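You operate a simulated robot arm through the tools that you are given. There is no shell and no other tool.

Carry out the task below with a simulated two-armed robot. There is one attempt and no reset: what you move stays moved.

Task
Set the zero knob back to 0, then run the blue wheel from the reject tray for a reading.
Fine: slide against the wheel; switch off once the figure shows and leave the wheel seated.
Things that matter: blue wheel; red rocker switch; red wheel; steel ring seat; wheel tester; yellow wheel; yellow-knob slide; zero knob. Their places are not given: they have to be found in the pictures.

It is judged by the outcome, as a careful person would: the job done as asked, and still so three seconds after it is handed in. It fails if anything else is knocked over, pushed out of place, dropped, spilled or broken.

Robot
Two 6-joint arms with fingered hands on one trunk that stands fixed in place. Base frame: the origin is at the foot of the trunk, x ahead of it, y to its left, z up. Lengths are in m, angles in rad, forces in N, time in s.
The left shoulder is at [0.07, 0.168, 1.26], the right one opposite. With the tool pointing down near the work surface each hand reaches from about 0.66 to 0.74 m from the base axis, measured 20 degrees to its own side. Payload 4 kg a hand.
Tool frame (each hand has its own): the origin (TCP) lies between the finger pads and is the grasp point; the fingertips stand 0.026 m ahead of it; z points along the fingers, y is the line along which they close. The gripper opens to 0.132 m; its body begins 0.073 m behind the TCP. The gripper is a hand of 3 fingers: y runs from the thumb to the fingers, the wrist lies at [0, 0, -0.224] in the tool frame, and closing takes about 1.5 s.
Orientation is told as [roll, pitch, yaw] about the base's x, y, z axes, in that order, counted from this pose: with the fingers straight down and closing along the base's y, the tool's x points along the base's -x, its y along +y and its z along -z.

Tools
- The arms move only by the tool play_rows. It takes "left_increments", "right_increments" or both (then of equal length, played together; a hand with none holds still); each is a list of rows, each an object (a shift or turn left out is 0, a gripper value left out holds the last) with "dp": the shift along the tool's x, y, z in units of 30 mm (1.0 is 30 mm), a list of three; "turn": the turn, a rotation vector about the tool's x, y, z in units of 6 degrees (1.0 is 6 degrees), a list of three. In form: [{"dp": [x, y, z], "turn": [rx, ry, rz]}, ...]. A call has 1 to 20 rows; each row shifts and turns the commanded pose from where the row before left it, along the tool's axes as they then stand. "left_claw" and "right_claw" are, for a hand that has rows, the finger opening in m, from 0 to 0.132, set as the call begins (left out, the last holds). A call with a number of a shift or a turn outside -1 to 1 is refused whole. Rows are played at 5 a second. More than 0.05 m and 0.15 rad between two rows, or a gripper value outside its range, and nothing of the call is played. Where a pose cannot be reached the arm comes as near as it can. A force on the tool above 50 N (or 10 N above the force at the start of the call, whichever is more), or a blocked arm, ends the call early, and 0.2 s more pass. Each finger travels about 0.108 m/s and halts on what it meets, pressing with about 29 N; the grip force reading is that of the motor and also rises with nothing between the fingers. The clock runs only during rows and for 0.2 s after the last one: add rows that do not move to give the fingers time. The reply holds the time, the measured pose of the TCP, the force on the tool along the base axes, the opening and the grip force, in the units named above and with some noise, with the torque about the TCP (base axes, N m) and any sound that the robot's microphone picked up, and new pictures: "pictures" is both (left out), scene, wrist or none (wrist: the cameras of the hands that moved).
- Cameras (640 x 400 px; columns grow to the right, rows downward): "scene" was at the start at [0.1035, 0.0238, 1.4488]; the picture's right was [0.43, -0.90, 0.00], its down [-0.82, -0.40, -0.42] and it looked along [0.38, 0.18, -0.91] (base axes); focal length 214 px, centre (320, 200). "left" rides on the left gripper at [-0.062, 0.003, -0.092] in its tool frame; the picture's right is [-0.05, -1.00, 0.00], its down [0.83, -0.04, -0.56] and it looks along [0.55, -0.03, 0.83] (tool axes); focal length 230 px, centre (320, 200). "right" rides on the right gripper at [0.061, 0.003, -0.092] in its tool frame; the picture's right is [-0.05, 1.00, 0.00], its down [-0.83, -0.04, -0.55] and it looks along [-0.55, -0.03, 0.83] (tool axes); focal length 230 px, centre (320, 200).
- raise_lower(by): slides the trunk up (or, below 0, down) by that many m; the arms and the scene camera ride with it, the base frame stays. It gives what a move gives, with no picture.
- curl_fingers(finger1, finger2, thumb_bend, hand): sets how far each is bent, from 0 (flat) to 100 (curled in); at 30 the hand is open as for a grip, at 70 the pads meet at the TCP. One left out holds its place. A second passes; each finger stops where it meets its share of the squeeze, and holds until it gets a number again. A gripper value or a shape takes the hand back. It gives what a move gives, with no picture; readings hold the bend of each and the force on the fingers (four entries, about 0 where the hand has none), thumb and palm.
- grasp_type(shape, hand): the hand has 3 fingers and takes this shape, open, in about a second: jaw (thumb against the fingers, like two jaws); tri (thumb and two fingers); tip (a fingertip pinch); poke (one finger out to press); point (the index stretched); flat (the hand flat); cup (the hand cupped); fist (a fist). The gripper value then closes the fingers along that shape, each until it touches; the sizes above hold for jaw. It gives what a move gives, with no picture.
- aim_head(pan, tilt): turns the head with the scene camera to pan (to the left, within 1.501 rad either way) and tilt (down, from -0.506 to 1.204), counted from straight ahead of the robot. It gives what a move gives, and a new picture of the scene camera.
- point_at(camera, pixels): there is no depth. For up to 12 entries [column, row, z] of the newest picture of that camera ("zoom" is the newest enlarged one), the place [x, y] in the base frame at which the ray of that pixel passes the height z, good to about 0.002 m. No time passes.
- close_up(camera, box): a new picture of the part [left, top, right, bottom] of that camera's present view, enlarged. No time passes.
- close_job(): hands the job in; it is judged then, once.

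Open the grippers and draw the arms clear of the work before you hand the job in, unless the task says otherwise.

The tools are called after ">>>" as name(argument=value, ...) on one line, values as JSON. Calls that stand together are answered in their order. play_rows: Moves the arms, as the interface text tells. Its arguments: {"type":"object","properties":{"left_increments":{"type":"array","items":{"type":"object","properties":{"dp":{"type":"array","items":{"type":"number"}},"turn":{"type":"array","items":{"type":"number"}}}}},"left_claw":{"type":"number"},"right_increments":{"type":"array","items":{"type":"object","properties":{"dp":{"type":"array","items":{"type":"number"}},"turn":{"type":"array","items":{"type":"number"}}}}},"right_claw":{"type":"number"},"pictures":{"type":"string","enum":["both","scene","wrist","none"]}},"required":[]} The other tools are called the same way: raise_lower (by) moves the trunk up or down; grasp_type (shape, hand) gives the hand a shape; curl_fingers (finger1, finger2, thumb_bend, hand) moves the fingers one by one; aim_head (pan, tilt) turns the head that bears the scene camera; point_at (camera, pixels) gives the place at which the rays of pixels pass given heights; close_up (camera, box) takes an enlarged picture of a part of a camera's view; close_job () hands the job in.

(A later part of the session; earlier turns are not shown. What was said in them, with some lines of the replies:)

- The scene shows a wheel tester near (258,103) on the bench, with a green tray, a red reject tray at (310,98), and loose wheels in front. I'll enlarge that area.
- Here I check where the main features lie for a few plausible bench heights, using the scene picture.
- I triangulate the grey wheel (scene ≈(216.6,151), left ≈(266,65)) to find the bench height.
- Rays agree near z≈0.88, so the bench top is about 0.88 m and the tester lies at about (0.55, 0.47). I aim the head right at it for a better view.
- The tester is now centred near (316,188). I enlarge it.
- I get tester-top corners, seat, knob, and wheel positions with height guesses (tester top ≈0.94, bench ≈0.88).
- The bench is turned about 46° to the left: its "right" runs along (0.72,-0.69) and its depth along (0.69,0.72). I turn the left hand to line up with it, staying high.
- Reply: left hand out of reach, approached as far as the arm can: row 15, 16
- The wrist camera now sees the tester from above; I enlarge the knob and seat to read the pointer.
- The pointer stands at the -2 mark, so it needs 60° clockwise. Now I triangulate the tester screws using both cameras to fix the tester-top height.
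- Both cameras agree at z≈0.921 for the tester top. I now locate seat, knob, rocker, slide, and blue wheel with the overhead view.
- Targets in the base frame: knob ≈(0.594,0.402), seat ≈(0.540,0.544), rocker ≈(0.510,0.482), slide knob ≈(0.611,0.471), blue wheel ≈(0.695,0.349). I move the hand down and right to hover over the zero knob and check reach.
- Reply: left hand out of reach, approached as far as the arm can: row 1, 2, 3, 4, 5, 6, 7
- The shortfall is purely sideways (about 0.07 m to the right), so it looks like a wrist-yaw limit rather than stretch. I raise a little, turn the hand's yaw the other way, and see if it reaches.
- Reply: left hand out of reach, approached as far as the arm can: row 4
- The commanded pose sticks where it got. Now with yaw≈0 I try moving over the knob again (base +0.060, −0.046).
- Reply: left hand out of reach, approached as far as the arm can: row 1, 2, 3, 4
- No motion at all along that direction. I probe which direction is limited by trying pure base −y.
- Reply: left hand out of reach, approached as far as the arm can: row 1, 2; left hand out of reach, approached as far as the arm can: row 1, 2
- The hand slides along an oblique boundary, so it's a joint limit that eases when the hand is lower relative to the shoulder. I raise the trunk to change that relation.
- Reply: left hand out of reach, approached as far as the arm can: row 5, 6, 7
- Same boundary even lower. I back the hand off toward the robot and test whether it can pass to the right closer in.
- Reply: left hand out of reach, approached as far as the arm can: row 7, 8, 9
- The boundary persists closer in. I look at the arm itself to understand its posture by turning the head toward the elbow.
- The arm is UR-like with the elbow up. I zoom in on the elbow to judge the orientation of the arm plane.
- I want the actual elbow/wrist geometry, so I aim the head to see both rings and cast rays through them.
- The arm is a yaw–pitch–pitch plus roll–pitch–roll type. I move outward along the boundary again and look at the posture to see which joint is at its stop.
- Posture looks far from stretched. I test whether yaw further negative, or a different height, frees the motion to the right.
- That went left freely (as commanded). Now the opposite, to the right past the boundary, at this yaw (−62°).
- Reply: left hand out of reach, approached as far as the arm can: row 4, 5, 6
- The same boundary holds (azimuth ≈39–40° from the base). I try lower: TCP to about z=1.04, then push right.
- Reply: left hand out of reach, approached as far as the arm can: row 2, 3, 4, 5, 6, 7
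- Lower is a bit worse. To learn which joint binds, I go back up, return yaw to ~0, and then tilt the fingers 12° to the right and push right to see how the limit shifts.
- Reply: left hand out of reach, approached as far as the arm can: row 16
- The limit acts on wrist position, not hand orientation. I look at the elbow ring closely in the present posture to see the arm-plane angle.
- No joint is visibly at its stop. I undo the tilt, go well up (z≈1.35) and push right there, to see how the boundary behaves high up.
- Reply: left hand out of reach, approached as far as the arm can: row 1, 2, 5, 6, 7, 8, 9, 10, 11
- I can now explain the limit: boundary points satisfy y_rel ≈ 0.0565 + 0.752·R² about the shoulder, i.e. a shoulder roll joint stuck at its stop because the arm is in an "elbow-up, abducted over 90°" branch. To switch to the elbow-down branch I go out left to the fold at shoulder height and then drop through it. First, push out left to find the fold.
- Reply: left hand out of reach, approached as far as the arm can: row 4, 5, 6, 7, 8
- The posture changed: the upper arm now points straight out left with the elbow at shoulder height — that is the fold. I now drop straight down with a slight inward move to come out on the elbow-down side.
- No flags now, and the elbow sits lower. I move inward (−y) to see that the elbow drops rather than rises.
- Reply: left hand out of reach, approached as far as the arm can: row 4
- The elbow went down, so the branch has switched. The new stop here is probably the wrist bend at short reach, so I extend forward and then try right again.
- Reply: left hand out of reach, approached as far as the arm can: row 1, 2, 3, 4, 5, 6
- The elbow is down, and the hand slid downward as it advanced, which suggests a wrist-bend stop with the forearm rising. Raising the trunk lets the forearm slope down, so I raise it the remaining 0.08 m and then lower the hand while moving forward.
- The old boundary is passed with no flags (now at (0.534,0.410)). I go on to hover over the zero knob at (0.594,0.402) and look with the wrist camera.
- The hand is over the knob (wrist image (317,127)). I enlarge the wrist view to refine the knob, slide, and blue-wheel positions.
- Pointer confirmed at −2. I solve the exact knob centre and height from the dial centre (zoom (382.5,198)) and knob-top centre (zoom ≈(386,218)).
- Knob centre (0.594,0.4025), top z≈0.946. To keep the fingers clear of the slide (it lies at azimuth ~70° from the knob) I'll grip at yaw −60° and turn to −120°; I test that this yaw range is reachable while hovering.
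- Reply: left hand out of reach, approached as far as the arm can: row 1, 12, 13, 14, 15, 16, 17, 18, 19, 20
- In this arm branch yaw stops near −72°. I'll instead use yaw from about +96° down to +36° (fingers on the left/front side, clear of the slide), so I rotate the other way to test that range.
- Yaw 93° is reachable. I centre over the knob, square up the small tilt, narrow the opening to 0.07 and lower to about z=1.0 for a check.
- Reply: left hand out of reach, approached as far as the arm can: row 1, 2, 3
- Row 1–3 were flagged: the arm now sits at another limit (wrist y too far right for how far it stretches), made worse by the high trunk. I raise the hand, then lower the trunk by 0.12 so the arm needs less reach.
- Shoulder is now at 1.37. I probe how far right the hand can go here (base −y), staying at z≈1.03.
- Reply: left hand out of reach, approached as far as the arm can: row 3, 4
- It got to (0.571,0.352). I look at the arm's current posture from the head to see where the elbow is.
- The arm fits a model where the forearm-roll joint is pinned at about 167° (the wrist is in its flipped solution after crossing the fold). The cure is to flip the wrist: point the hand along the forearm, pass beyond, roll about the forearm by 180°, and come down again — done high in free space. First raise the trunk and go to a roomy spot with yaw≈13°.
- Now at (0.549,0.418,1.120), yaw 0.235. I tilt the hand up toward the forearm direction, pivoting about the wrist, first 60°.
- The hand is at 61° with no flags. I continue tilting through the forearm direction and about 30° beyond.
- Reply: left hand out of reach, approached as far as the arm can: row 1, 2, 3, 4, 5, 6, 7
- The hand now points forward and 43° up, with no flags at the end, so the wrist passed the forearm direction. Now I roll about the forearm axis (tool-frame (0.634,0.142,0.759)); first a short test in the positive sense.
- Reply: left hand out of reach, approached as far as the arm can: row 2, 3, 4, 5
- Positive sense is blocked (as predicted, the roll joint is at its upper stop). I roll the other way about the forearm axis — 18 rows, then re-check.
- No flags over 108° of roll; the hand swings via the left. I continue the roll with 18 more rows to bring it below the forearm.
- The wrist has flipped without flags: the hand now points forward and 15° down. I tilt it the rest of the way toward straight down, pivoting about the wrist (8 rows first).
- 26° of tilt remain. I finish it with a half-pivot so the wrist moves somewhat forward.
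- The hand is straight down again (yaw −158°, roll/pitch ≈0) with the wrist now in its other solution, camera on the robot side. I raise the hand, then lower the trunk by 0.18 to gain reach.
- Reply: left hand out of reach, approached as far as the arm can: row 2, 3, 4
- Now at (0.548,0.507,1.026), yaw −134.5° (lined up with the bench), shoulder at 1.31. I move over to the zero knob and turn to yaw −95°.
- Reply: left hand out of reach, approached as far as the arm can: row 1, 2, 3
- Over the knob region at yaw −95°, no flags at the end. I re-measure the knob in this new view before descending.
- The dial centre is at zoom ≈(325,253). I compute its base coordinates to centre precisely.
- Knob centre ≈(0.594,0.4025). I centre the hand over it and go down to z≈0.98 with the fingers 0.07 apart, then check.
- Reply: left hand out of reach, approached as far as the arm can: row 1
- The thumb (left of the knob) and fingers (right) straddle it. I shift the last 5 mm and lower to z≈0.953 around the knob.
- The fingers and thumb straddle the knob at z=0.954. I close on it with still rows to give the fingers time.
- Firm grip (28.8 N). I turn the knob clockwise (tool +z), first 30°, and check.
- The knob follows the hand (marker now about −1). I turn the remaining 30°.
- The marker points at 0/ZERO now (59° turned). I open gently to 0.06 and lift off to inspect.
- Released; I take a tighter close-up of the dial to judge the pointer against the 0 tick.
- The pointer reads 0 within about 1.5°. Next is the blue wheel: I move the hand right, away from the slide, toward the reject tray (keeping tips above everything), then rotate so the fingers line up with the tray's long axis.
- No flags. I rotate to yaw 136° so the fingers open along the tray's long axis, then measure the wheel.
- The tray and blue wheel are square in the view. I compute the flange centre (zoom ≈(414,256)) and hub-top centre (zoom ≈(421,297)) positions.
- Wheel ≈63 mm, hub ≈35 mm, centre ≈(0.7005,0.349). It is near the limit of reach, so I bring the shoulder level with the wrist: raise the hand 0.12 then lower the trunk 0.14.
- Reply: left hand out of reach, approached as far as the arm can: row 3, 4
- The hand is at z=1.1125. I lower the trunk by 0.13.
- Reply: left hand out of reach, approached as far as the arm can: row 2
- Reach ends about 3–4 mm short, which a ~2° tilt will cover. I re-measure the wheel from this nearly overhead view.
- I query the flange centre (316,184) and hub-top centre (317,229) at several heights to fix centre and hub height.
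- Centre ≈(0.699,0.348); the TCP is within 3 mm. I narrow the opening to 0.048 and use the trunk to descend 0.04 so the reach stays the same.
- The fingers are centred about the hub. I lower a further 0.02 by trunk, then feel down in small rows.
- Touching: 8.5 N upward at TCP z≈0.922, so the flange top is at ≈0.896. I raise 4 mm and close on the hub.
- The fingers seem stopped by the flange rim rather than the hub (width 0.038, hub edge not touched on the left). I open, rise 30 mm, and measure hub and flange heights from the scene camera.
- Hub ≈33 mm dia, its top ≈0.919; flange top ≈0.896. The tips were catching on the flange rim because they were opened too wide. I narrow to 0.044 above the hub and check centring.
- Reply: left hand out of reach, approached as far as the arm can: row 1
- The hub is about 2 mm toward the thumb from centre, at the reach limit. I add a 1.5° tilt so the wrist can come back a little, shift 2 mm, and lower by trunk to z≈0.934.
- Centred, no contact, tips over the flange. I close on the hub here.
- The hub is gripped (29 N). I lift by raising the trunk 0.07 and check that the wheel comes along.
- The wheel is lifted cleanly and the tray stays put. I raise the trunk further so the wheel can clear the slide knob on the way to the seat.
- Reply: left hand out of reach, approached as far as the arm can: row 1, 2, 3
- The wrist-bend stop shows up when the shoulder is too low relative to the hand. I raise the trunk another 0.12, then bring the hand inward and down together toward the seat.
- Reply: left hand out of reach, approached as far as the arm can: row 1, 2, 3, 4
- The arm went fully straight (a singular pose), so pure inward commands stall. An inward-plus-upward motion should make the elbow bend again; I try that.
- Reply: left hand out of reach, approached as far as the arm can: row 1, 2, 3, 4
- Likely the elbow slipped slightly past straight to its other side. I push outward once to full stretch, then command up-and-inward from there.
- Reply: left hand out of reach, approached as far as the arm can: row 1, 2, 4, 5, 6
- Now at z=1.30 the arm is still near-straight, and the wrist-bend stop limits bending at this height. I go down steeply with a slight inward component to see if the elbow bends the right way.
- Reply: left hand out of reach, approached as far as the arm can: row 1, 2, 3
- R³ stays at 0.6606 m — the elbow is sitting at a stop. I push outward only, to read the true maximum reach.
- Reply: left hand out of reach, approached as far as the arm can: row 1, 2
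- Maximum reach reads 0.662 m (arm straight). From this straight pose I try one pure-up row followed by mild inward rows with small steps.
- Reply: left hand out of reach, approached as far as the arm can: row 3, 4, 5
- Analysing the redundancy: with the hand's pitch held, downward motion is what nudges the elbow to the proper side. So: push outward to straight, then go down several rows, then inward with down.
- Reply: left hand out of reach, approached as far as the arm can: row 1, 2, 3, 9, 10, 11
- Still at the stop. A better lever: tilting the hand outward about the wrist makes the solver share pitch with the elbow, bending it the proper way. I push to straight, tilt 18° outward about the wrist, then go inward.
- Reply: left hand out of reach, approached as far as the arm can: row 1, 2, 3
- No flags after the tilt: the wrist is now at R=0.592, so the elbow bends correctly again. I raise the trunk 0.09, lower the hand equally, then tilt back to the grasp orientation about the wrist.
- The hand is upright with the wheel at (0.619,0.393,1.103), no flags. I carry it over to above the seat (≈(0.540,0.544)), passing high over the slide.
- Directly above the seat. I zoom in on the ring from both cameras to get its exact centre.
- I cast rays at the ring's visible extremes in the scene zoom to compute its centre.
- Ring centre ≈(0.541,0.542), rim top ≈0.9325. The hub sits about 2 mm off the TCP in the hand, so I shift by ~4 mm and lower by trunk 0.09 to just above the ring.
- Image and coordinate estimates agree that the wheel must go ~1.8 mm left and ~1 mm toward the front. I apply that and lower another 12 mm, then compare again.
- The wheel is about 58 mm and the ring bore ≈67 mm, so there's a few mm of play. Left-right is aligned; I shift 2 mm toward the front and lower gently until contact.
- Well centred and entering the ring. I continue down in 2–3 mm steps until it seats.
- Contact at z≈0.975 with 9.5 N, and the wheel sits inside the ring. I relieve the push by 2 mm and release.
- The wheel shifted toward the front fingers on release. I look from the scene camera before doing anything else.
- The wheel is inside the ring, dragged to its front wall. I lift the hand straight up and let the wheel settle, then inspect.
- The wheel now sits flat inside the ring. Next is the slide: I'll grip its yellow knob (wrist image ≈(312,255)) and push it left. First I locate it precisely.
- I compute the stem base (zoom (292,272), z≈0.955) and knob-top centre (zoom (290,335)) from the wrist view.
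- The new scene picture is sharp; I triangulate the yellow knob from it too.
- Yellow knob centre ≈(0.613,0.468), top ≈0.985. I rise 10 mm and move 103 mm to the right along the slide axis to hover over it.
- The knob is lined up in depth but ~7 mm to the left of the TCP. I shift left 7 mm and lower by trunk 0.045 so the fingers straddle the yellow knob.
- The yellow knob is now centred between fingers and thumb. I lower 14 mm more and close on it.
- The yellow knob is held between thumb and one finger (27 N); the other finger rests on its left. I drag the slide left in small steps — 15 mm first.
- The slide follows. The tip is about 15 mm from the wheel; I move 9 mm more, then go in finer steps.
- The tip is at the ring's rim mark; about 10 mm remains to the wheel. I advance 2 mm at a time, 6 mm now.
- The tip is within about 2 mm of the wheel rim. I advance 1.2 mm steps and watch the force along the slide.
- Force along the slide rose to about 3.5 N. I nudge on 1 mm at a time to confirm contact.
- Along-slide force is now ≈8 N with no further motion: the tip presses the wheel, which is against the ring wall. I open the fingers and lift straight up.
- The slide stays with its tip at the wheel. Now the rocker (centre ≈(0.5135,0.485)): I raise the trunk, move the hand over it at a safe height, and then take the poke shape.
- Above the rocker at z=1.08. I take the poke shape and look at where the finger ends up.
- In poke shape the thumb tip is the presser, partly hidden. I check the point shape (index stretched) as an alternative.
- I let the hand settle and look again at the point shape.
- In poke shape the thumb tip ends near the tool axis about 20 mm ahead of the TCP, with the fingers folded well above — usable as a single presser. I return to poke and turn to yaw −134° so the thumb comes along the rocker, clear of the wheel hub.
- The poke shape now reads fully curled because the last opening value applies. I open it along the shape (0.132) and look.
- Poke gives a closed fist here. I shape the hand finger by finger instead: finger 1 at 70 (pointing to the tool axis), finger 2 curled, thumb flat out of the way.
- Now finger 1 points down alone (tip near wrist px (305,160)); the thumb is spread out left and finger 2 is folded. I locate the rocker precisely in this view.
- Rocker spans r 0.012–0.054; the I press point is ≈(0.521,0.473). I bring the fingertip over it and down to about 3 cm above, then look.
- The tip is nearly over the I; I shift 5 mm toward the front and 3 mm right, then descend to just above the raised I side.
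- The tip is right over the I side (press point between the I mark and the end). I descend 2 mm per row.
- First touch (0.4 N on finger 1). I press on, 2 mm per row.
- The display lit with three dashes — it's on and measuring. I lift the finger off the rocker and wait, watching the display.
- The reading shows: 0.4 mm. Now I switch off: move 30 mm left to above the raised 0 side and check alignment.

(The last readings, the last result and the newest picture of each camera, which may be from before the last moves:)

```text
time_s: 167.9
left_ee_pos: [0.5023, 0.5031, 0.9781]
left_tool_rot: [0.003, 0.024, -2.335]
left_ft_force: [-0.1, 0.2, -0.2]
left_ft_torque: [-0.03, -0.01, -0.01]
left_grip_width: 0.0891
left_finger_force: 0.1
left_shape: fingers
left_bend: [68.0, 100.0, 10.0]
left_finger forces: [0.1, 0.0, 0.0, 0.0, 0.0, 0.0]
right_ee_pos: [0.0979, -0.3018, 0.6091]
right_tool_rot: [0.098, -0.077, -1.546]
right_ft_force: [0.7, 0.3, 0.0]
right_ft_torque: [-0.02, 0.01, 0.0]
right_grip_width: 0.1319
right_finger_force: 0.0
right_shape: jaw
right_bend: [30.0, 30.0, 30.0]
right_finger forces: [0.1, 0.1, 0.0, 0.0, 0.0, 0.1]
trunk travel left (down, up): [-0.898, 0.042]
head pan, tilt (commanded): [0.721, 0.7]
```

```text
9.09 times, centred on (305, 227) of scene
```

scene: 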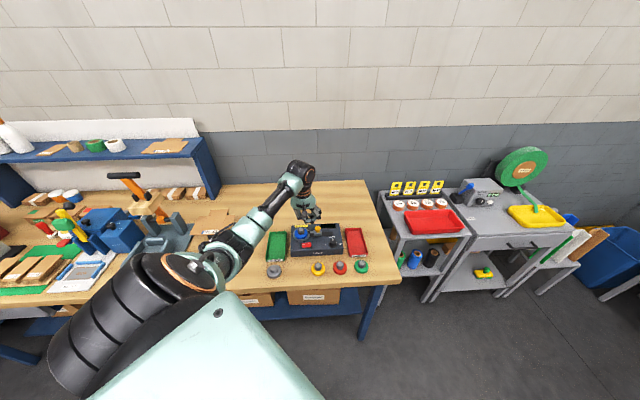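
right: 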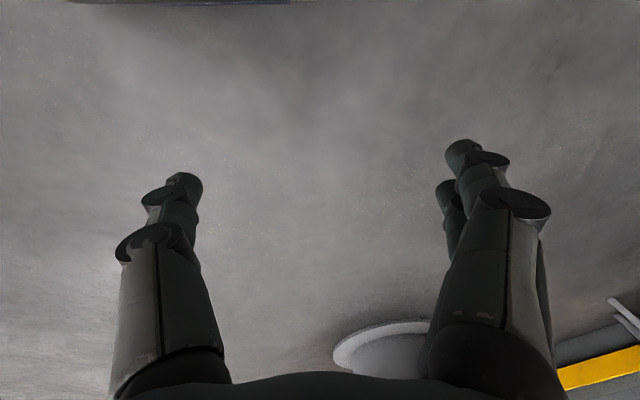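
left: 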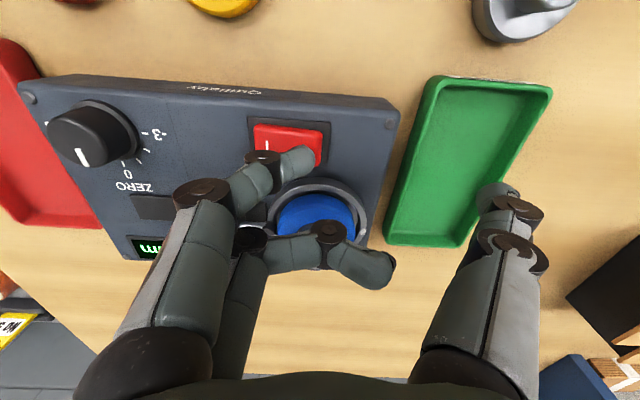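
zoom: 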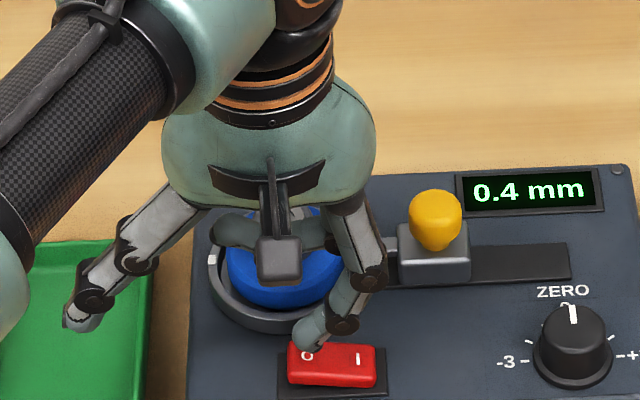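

The tip is over the raised 0 side. I press down in 2 mm rows.

>>> play_rows(left_increments=[{"dp": [0, 0, 0.07]}, {"dp": [0, 0, 0.07]}, {"dp": [0, 0, 0.07]}, {"dp": [0, 0, 0.07]}], pictures="none")

>>> play_rows(left_increments=[{"dp": [0, 0, 0.07]}, {"dp": [0, 0, 0.07]}, {"dp": [0, 0, 0.07]}], pictures="wrist")

>>> close_up(camera="scene", box=[275, 205, 335, 249])

```text
time_s: 168.9
left_ee_pos: [0.5015, 0.5035, 0.9706]
left_tool_rot: [0.0, 0.024, -2.335]
left_ft_force: [-0.3, 0.0, 1.0]
left_ft_torque: [0.02, -0.04, 0.01]
left_grip_width: 0.0888
left_finger_force: 0.1
left_shape: fingers
left_bend: [68.0, 100.0, 10.0]
left_finger forces: [0.1, 0.1, 0.0, 0.0, 0.0, 0.1]
right_ee_pos: [0.098, -0.3016, 0.6087]
right_tool_rot: [0.101, -0.075, -1.546]
right_ft_force: [-0.4, -0.8, -0.3]
right_ft_torque: [0.04, 0.01, -0.02]
right_grip_width: 0.1318
right_finger_force: 0.1
right_shape: jaw
right_bend: [30.0, 30.0, 30.0]
right_finger forces: [0.0, 0.0, 0.0, 0.0, 0.1, 0.0]
trunk travel left (down, up): [-0.898, 0.042]
head pan, tilt (commanded): [0.721, 0.7]
```

```text
time_s: 169.8
left_ee_pos: [0.5025, 0.5026, 0.9645]
left_tool_rot: [0.002, 0.026, -2.336]
left_ft_force: [0.5, -0.1, 1.5]
left_ft_torque: [-0.02, 0.03, -0.02]
left_grip_width: 0.0884
left_finger_force: 1.0
left_shape: fingers
left_bend: [69.0, 100.0, 10.0]
left_finger forces: [1.4, 0.0, 0.0, 0.0, 0.1, 0.0]
right_ee_pos: [0.0983, -0.3021, 0.6095]
right_tool_rot: [0.099, -0.077, -1.547]
right_ft_force: [0.4, -0.8, 0.5]
right_ft_torque: [0.02, 0.01, 0.0]
right_grip_width: 0.1321
right_finger_force: 0.1
right_shape: jaw
right_bend: [30.0, 30.0, 30.0]
right_finger forces: [0.1, 0.1, 0.0, 0.0, 0.0, 0.0]
trunk travel left (down, up): [-0.898, 0.042]
head pan, tilt (commanded): [0.721, 0.7]
```

left: 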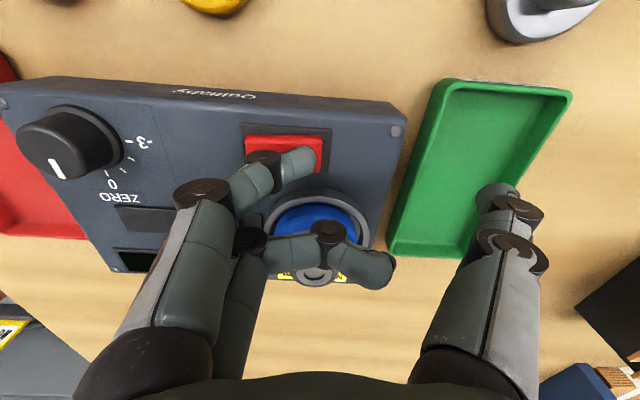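

```text
9.09 times, centred on (305, 227) of scene
```

zoom: 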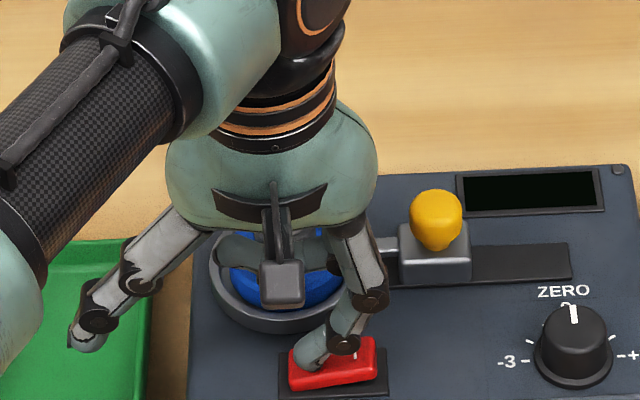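

The display is dark again — switched off. I lift the finger straight up and inspect the result.

>>> play_rows(left_increments=[{"dp": [0, 0, -0.5]}, {"dp": [0, 0, -0.7]}, {"dp": [0, 0, -0.7]}, {"dp": [0, 0, -0.7]}], pictures="wrist")

>>> close_up(camera="scene", box=[265, 200, 365, 270])

```text
time_s: 170.8
left_ee_pos: [0.5015, 0.5027, 1.0424]
left_tool_rot: [0.001, 0.024, -2.336]
left_ft_force: [-0.4, 0.0, -0.1]
left_ft_torque: [0.0, 0.01, 0.01]
left_grip_width: 0.0888
left_finger_force: 0.1
left_shape: fingers
left_bend: [68.0, 100.0, 10.0]
left_finger forces: [0.1, 0.0, 0.1, 0.0, 0.0, 0.0]
right_ee_pos: [0.0971, -0.3007, 0.6087]
right_tool_rot: [0.099, -0.076, -1.547]
right_ft_force: [-0.1, -0.2, 0.1]
right_ft_torque: [0.0, -0.01, -0.02]
right_grip_width: 0.1318
right_finger_force: 0.2
right_shape: jaw
right_bend: [30.0, 30.0, 30.0]
right_finger forces: [0.0, 0.0, 0.0, 0.1, 0.1, 0.0]
trunk travel left (down, up): [-0.898, 0.042]
head pan, tilt (commanded): [0.721, 0.7]
```

left: 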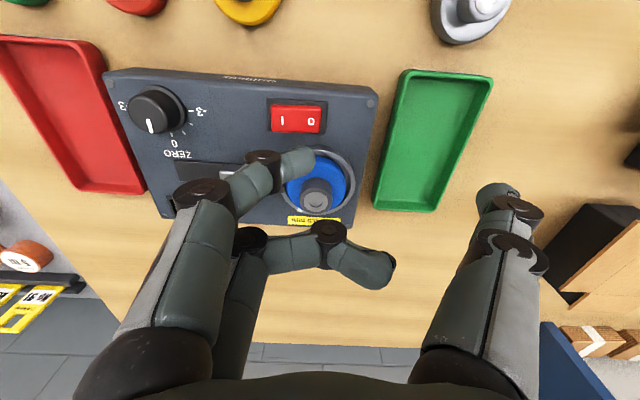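

```text
5.71 times, centred on (315, 235) of scene
```

zoom: 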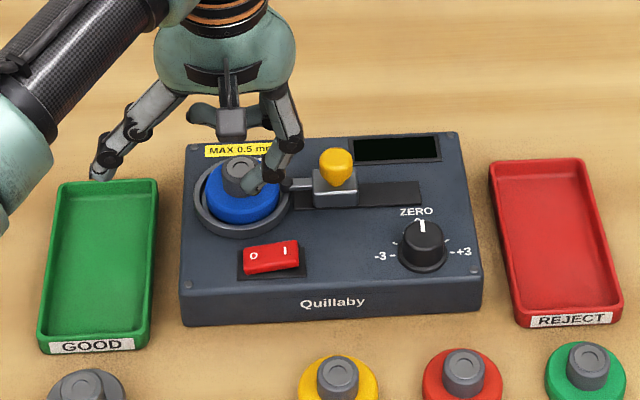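

Everything is in place: wheel seated, slide against it, display off, rocker on 0, knob at 0. I raise the trunk a little and swing the hand up and away about the wrist.

>>> raise_lower(by=0.04)

>>> play_rows(left_increments=[{"dp": [0.78, 0, -0.041], "turn": [0, 1, 0]}, {"dp": [0.78, 0, -0.041], "turn": [0, 1, 0]}, {"dp": [0.78, 0, -0.041], "turn": [0, 1, 0]}, {"dp": [0.78, 0, -0.041], "turn": [0, 1, 0]}, {"dp": [0.78, 0, -0.041], "turn": [0, 1, 0]}, {"dp": [0.78, 0, -0.041], "turn": [0, 1, 0]}, {"dp": [0.78, 0, -0.041], "turn": [0, 1, 0]}, {"dp": [0.78, 0, -0.041], "turn": [0, 1, 0]}, {"dp": [0.78, 0, -0.041], "turn": [0, 1, 0]}, {"dp": [0.78, 0, -0.041], "turn": [0, 1, 0]}], pictures="scene")

```text
time_s: 171.6
left_ee_pos: [0.5008, 0.502, 1.0799]
left_tool_rot: [0.004, 0.025, -2.334]
left_ft_force: [0.8, -0.9, -1.0]
left_ft_torque: [-0.04, -0.03, 0.0]
left_grip_width: 0.0884
left_finger_force: 0.0
left_shape: fingers
left_bend: [68.0, 100.0, 10.0]
left_finger forces: [0.0, 0.0, 0.0, 0.1, 0.0, 0.0]
right_ee_pos: [0.0983, -0.3015, 0.6489]
right_tool_rot: [0.098, -0.076, -1.546]
right_ft_force: [0.2, 0.9, -0.6]
right_ft_torque: [0.0, -0.01, 0.0]
right_grip_width: 0.1321
right_finger_force: 0.1
right_shape: jaw
right_bend: [30.0, 30.0, 30.0]
right_finger forces: [0.1, 0.1, 0.1, 0.0, 0.1, 0.0]
trunk travel left (down, up): [-0.938, 0.002]
head pan, tilt (commanded): [0.721, 0.7]
```

```text
time_s: 173.8
left_ee_pos: [0.6338, 0.6407, 1.1993]
left_tool_rot: [0.004, 1.074, -2.332]
left_ft_force: [-0.2, 0.0, -0.8]
left_ft_torque: [-0.01, 0.0, -0.01]
left_grip_width: 0.0891
left_finger_force: 0.2
left_shape: fingers
left_bend: [68.0, 100.0, 10.0]
left_finger forces: [0.0, 0.0, 0.1, 0.1, 0.1, 0.0]
right_ee_pos: [0.0979, -0.303, 0.6487]
right_tool_rot: [0.099, -0.077, -1.545]
right_ft_force: [0.3, 0.1, -0.3]
right_ft_torque: [0.0, 0.04, 0.02]
right_grip_width: 0.1317
right_finger_force: 0.0
right_shape: jaw
right_bend: [30.0, 30.0, 30.0]
right_finger forces: [0.0, 0.0, 0.0, 0.1, 0.0, 0.0]
trunk travel left (down, up): [-0.938, 0.002]
head pan, tilt (commanded): [0.721, 0.7]
```

scene: 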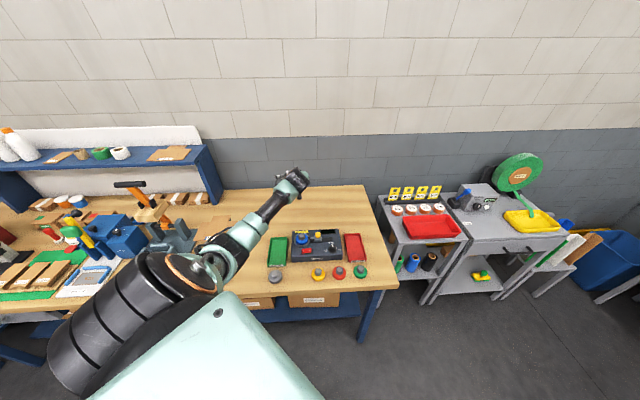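

The hand swings clear with no flags. I tilt a bit more, set the jaw shape and open the gripper fully, then draw the wrist back.

>>> play_rows(left_increments=[{"dp": [0.78, 0, -0.041], "turn": [0, 1, 0]}, {"dp": [0.78, 0, -0.041], "turn": [0, 1, 0]}, {"dp": [0.78, 0, -0.041], "turn": [0, 1, 0]}, {"dp": [0, 0, -0.8]}, {"dp": [0, 0, -0.8]}, {"dp": [0, 0, -0.8]}, {"dp": [0, 0, -0.8]}], pictures="none")

>>> grasp_type(shape="jaw", hand="left")

>>> play_rows(left_increments=[{"dp": [0, 0, 0]}, {"dp": [0, 0, 0]}, {"dp": [0, 0, 0]}, {"dp": [0, 0, 0]}, {"dp": [0, 0, 0]}], left_claw=0.132, pictures="scene")

>>> close_up(camera="scene", box=[260, 220, 380, 295])

>>> close_up(camera="scene", box=[285, 222, 349, 266])

```text
time_s: 175.4
left_ee_pos: [0.5823, 0.5886, 1.2829]
left_tool_rot: [0.011, 1.385, -2.326]
left_ft_force: [-0.5, -0.1, 0.1]
left_ft_torque: [0.02, 0.0, 0.0]
left_grip_width: 0.0886
left_finger_force: 0.2
left_shape: fingers
left_bend: [68.0, 100.0, 10.0]
left_finger forces: [0.0, 0.0, 0.1, 0.1, 0.1, 0.0]
right_ee_pos: [0.0977, -0.302, 0.6494]
right_tool_rot: [0.1, -0.075, -1.546]
right_ft_force: [-0.2, -1.3, -1.0]
right_ft_torque: [0.02, -0.01, 0.0]
right_grip_width: 0.1319
right_finger_force: 0.0
right_shape: jaw
right_bend: [30.0, 30.0, 30.0]
right_finger forces: [0.0, 0.0, 0.1, 0.0, 0.0, 0.1]
trunk travel left (down, up): [-0.938, 0.002]
head pan, tilt (commanded): [0.721, 0.7]
```

```text
time_s: 176.3
left_ee_pos: [0.585, 0.5899, 1.2822]
left_tool_rot: [0.008, 1.384, -2.327]
left_ft_force: [-0.2, 0.4, -0.1]
left_ft_torque: [-0.01, 0.04, 0.0]
left_grip_width: 0.1319
left_finger_force: 0.2
left_shape: jaw
left_bend: [30.0, 30.0, 30.0]
left_finger forces: [0.0, 0.1, 0.1, 0.0, 0.0, 0.0]
right_ee_pos: [0.0974, -0.3014, 0.6485]
right_tool_rot: [0.099, -0.076, -1.546]
right_ft_force: [-0.4, 0.4, 0.5]
right_ft_torque: [-0.02, 0.03, -0.02]
right_grip_width: 0.1318
right_finger_force: 0.0
right_shape: jaw
right_bend: [30.0, 30.0, 30.0]
right_finger forces: [0.1, 0.0, 0.0, 0.0, 0.1, 0.1]
trunk travel left (down, up): [-0.938, 0.002]
head pan, tilt (commanded): [0.721, 0.7]
```

```text
time_s: 177.5
left_ee_pos: [0.5827, 0.5892, 1.282]
left_tool_rot: [0.008, 1.385, -2.328]
left_ft_force: [0.4, -0.2, 1.3]
left_ft_torque: [0.0, -0.01, -0.01]
left_grip_width: 0.1318
left_finger_force: 0.1
left_shape: jaw
left_bend: [30.0, 30.0, 30.0]
left_finger forces: [0.0, 0.0, 0.1, 0.0, 0.0, 0.0]
right_ee_pos: [0.0982, -0.3017, 0.6494]
right_tool_rot: [0.099, -0.076, -1.547]
right_ft_force: [0.0, 0.7, 0.2]
right_ft_torque: [-0.01, -0.01, -0.03]
right_grip_width: 0.1319
right_finger_force: 0.0
right_shape: jaw
right_bend: [30.0, 30.0, 30.0]
right_finger forces: [0.0, 0.0, 0.0, 0.0, 0.1, 0.1]
trunk travel left (down, up): [-0.938, 0.002]
head pan, tilt (commanded): [0.721, 0.7]
```

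scene: 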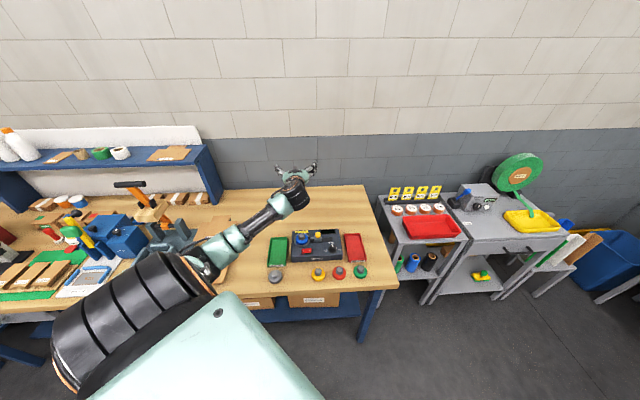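

```text
5.33 times, centred on (320, 258) of scene
```

zoom: 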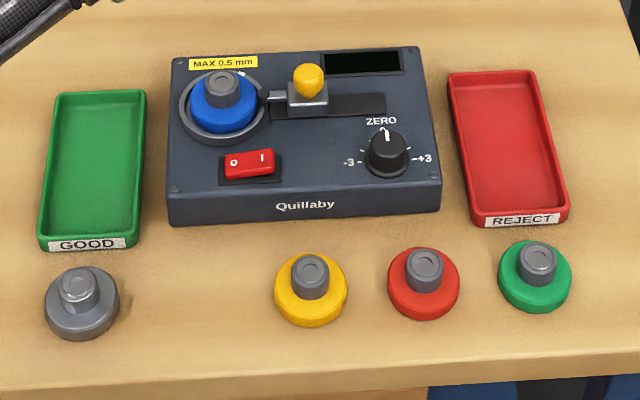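

```text
9.09 times, centred on (317, 244) of scene
```

zoom: 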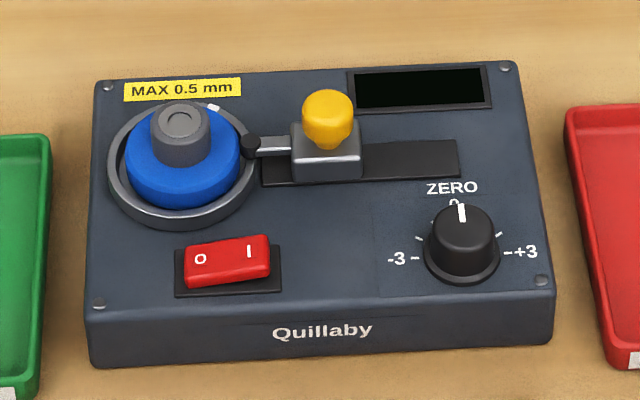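

All looks right. I take one last tight look at the zero knob and the seated wheel before handing in.

>>> close_up(camera="scene", box=[322, 236, 346, 254])

>>> close_up(camera="scene", box=[288, 228, 332, 258])

```text
16.00 times, centred on (334, 245) of scene
```

zoom: 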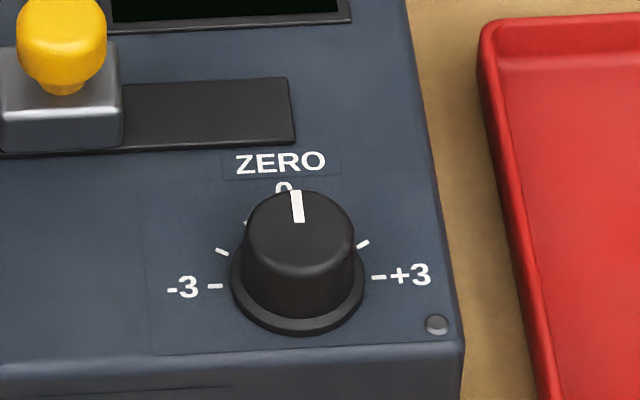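

```text
13.33 times, centred on (310, 243) of scene
```

zoom: 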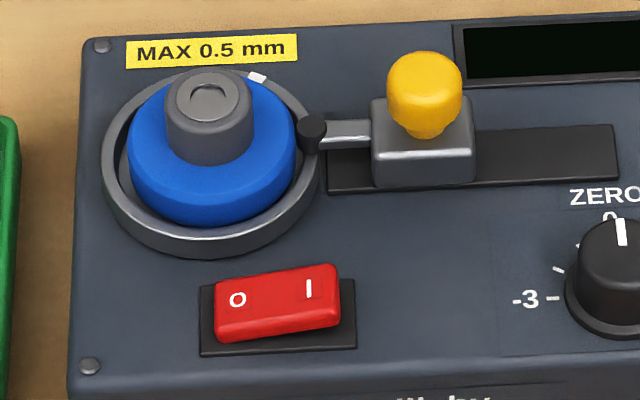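

Pointer is within 1° of 0, the wheel is seated with the slide tip against it, the switch is on 0, and both hands are open and clear. I hand in the job.

>>> close_job()

```text
The job is handed in.
```

The zero knob is back at 0, and the blue wheel from the reject tray gave a reading of **0.4 mm**. The label on the tester says max 0.5 mm.

- **Zero knob:** it stood at about −2. I turned it clockwise to 0, and the last close-up put it within about 1° of the mark.
- **Blue wheel:** it is seated flat in the steel ring, a few millimetres off centre. I left it there as asked.
- **Slide:** the tip rests against the wheel. I stopped pushing at roughly 8 N, when it would go no further.
- **Switch:** I turned it on, waited for the figure, then turned it off. The display is dark again.

In the last pictures the other wheels, both trays and the tester had not moved. The left gripper is open and swung up clear of the bench; the right arm was not used.
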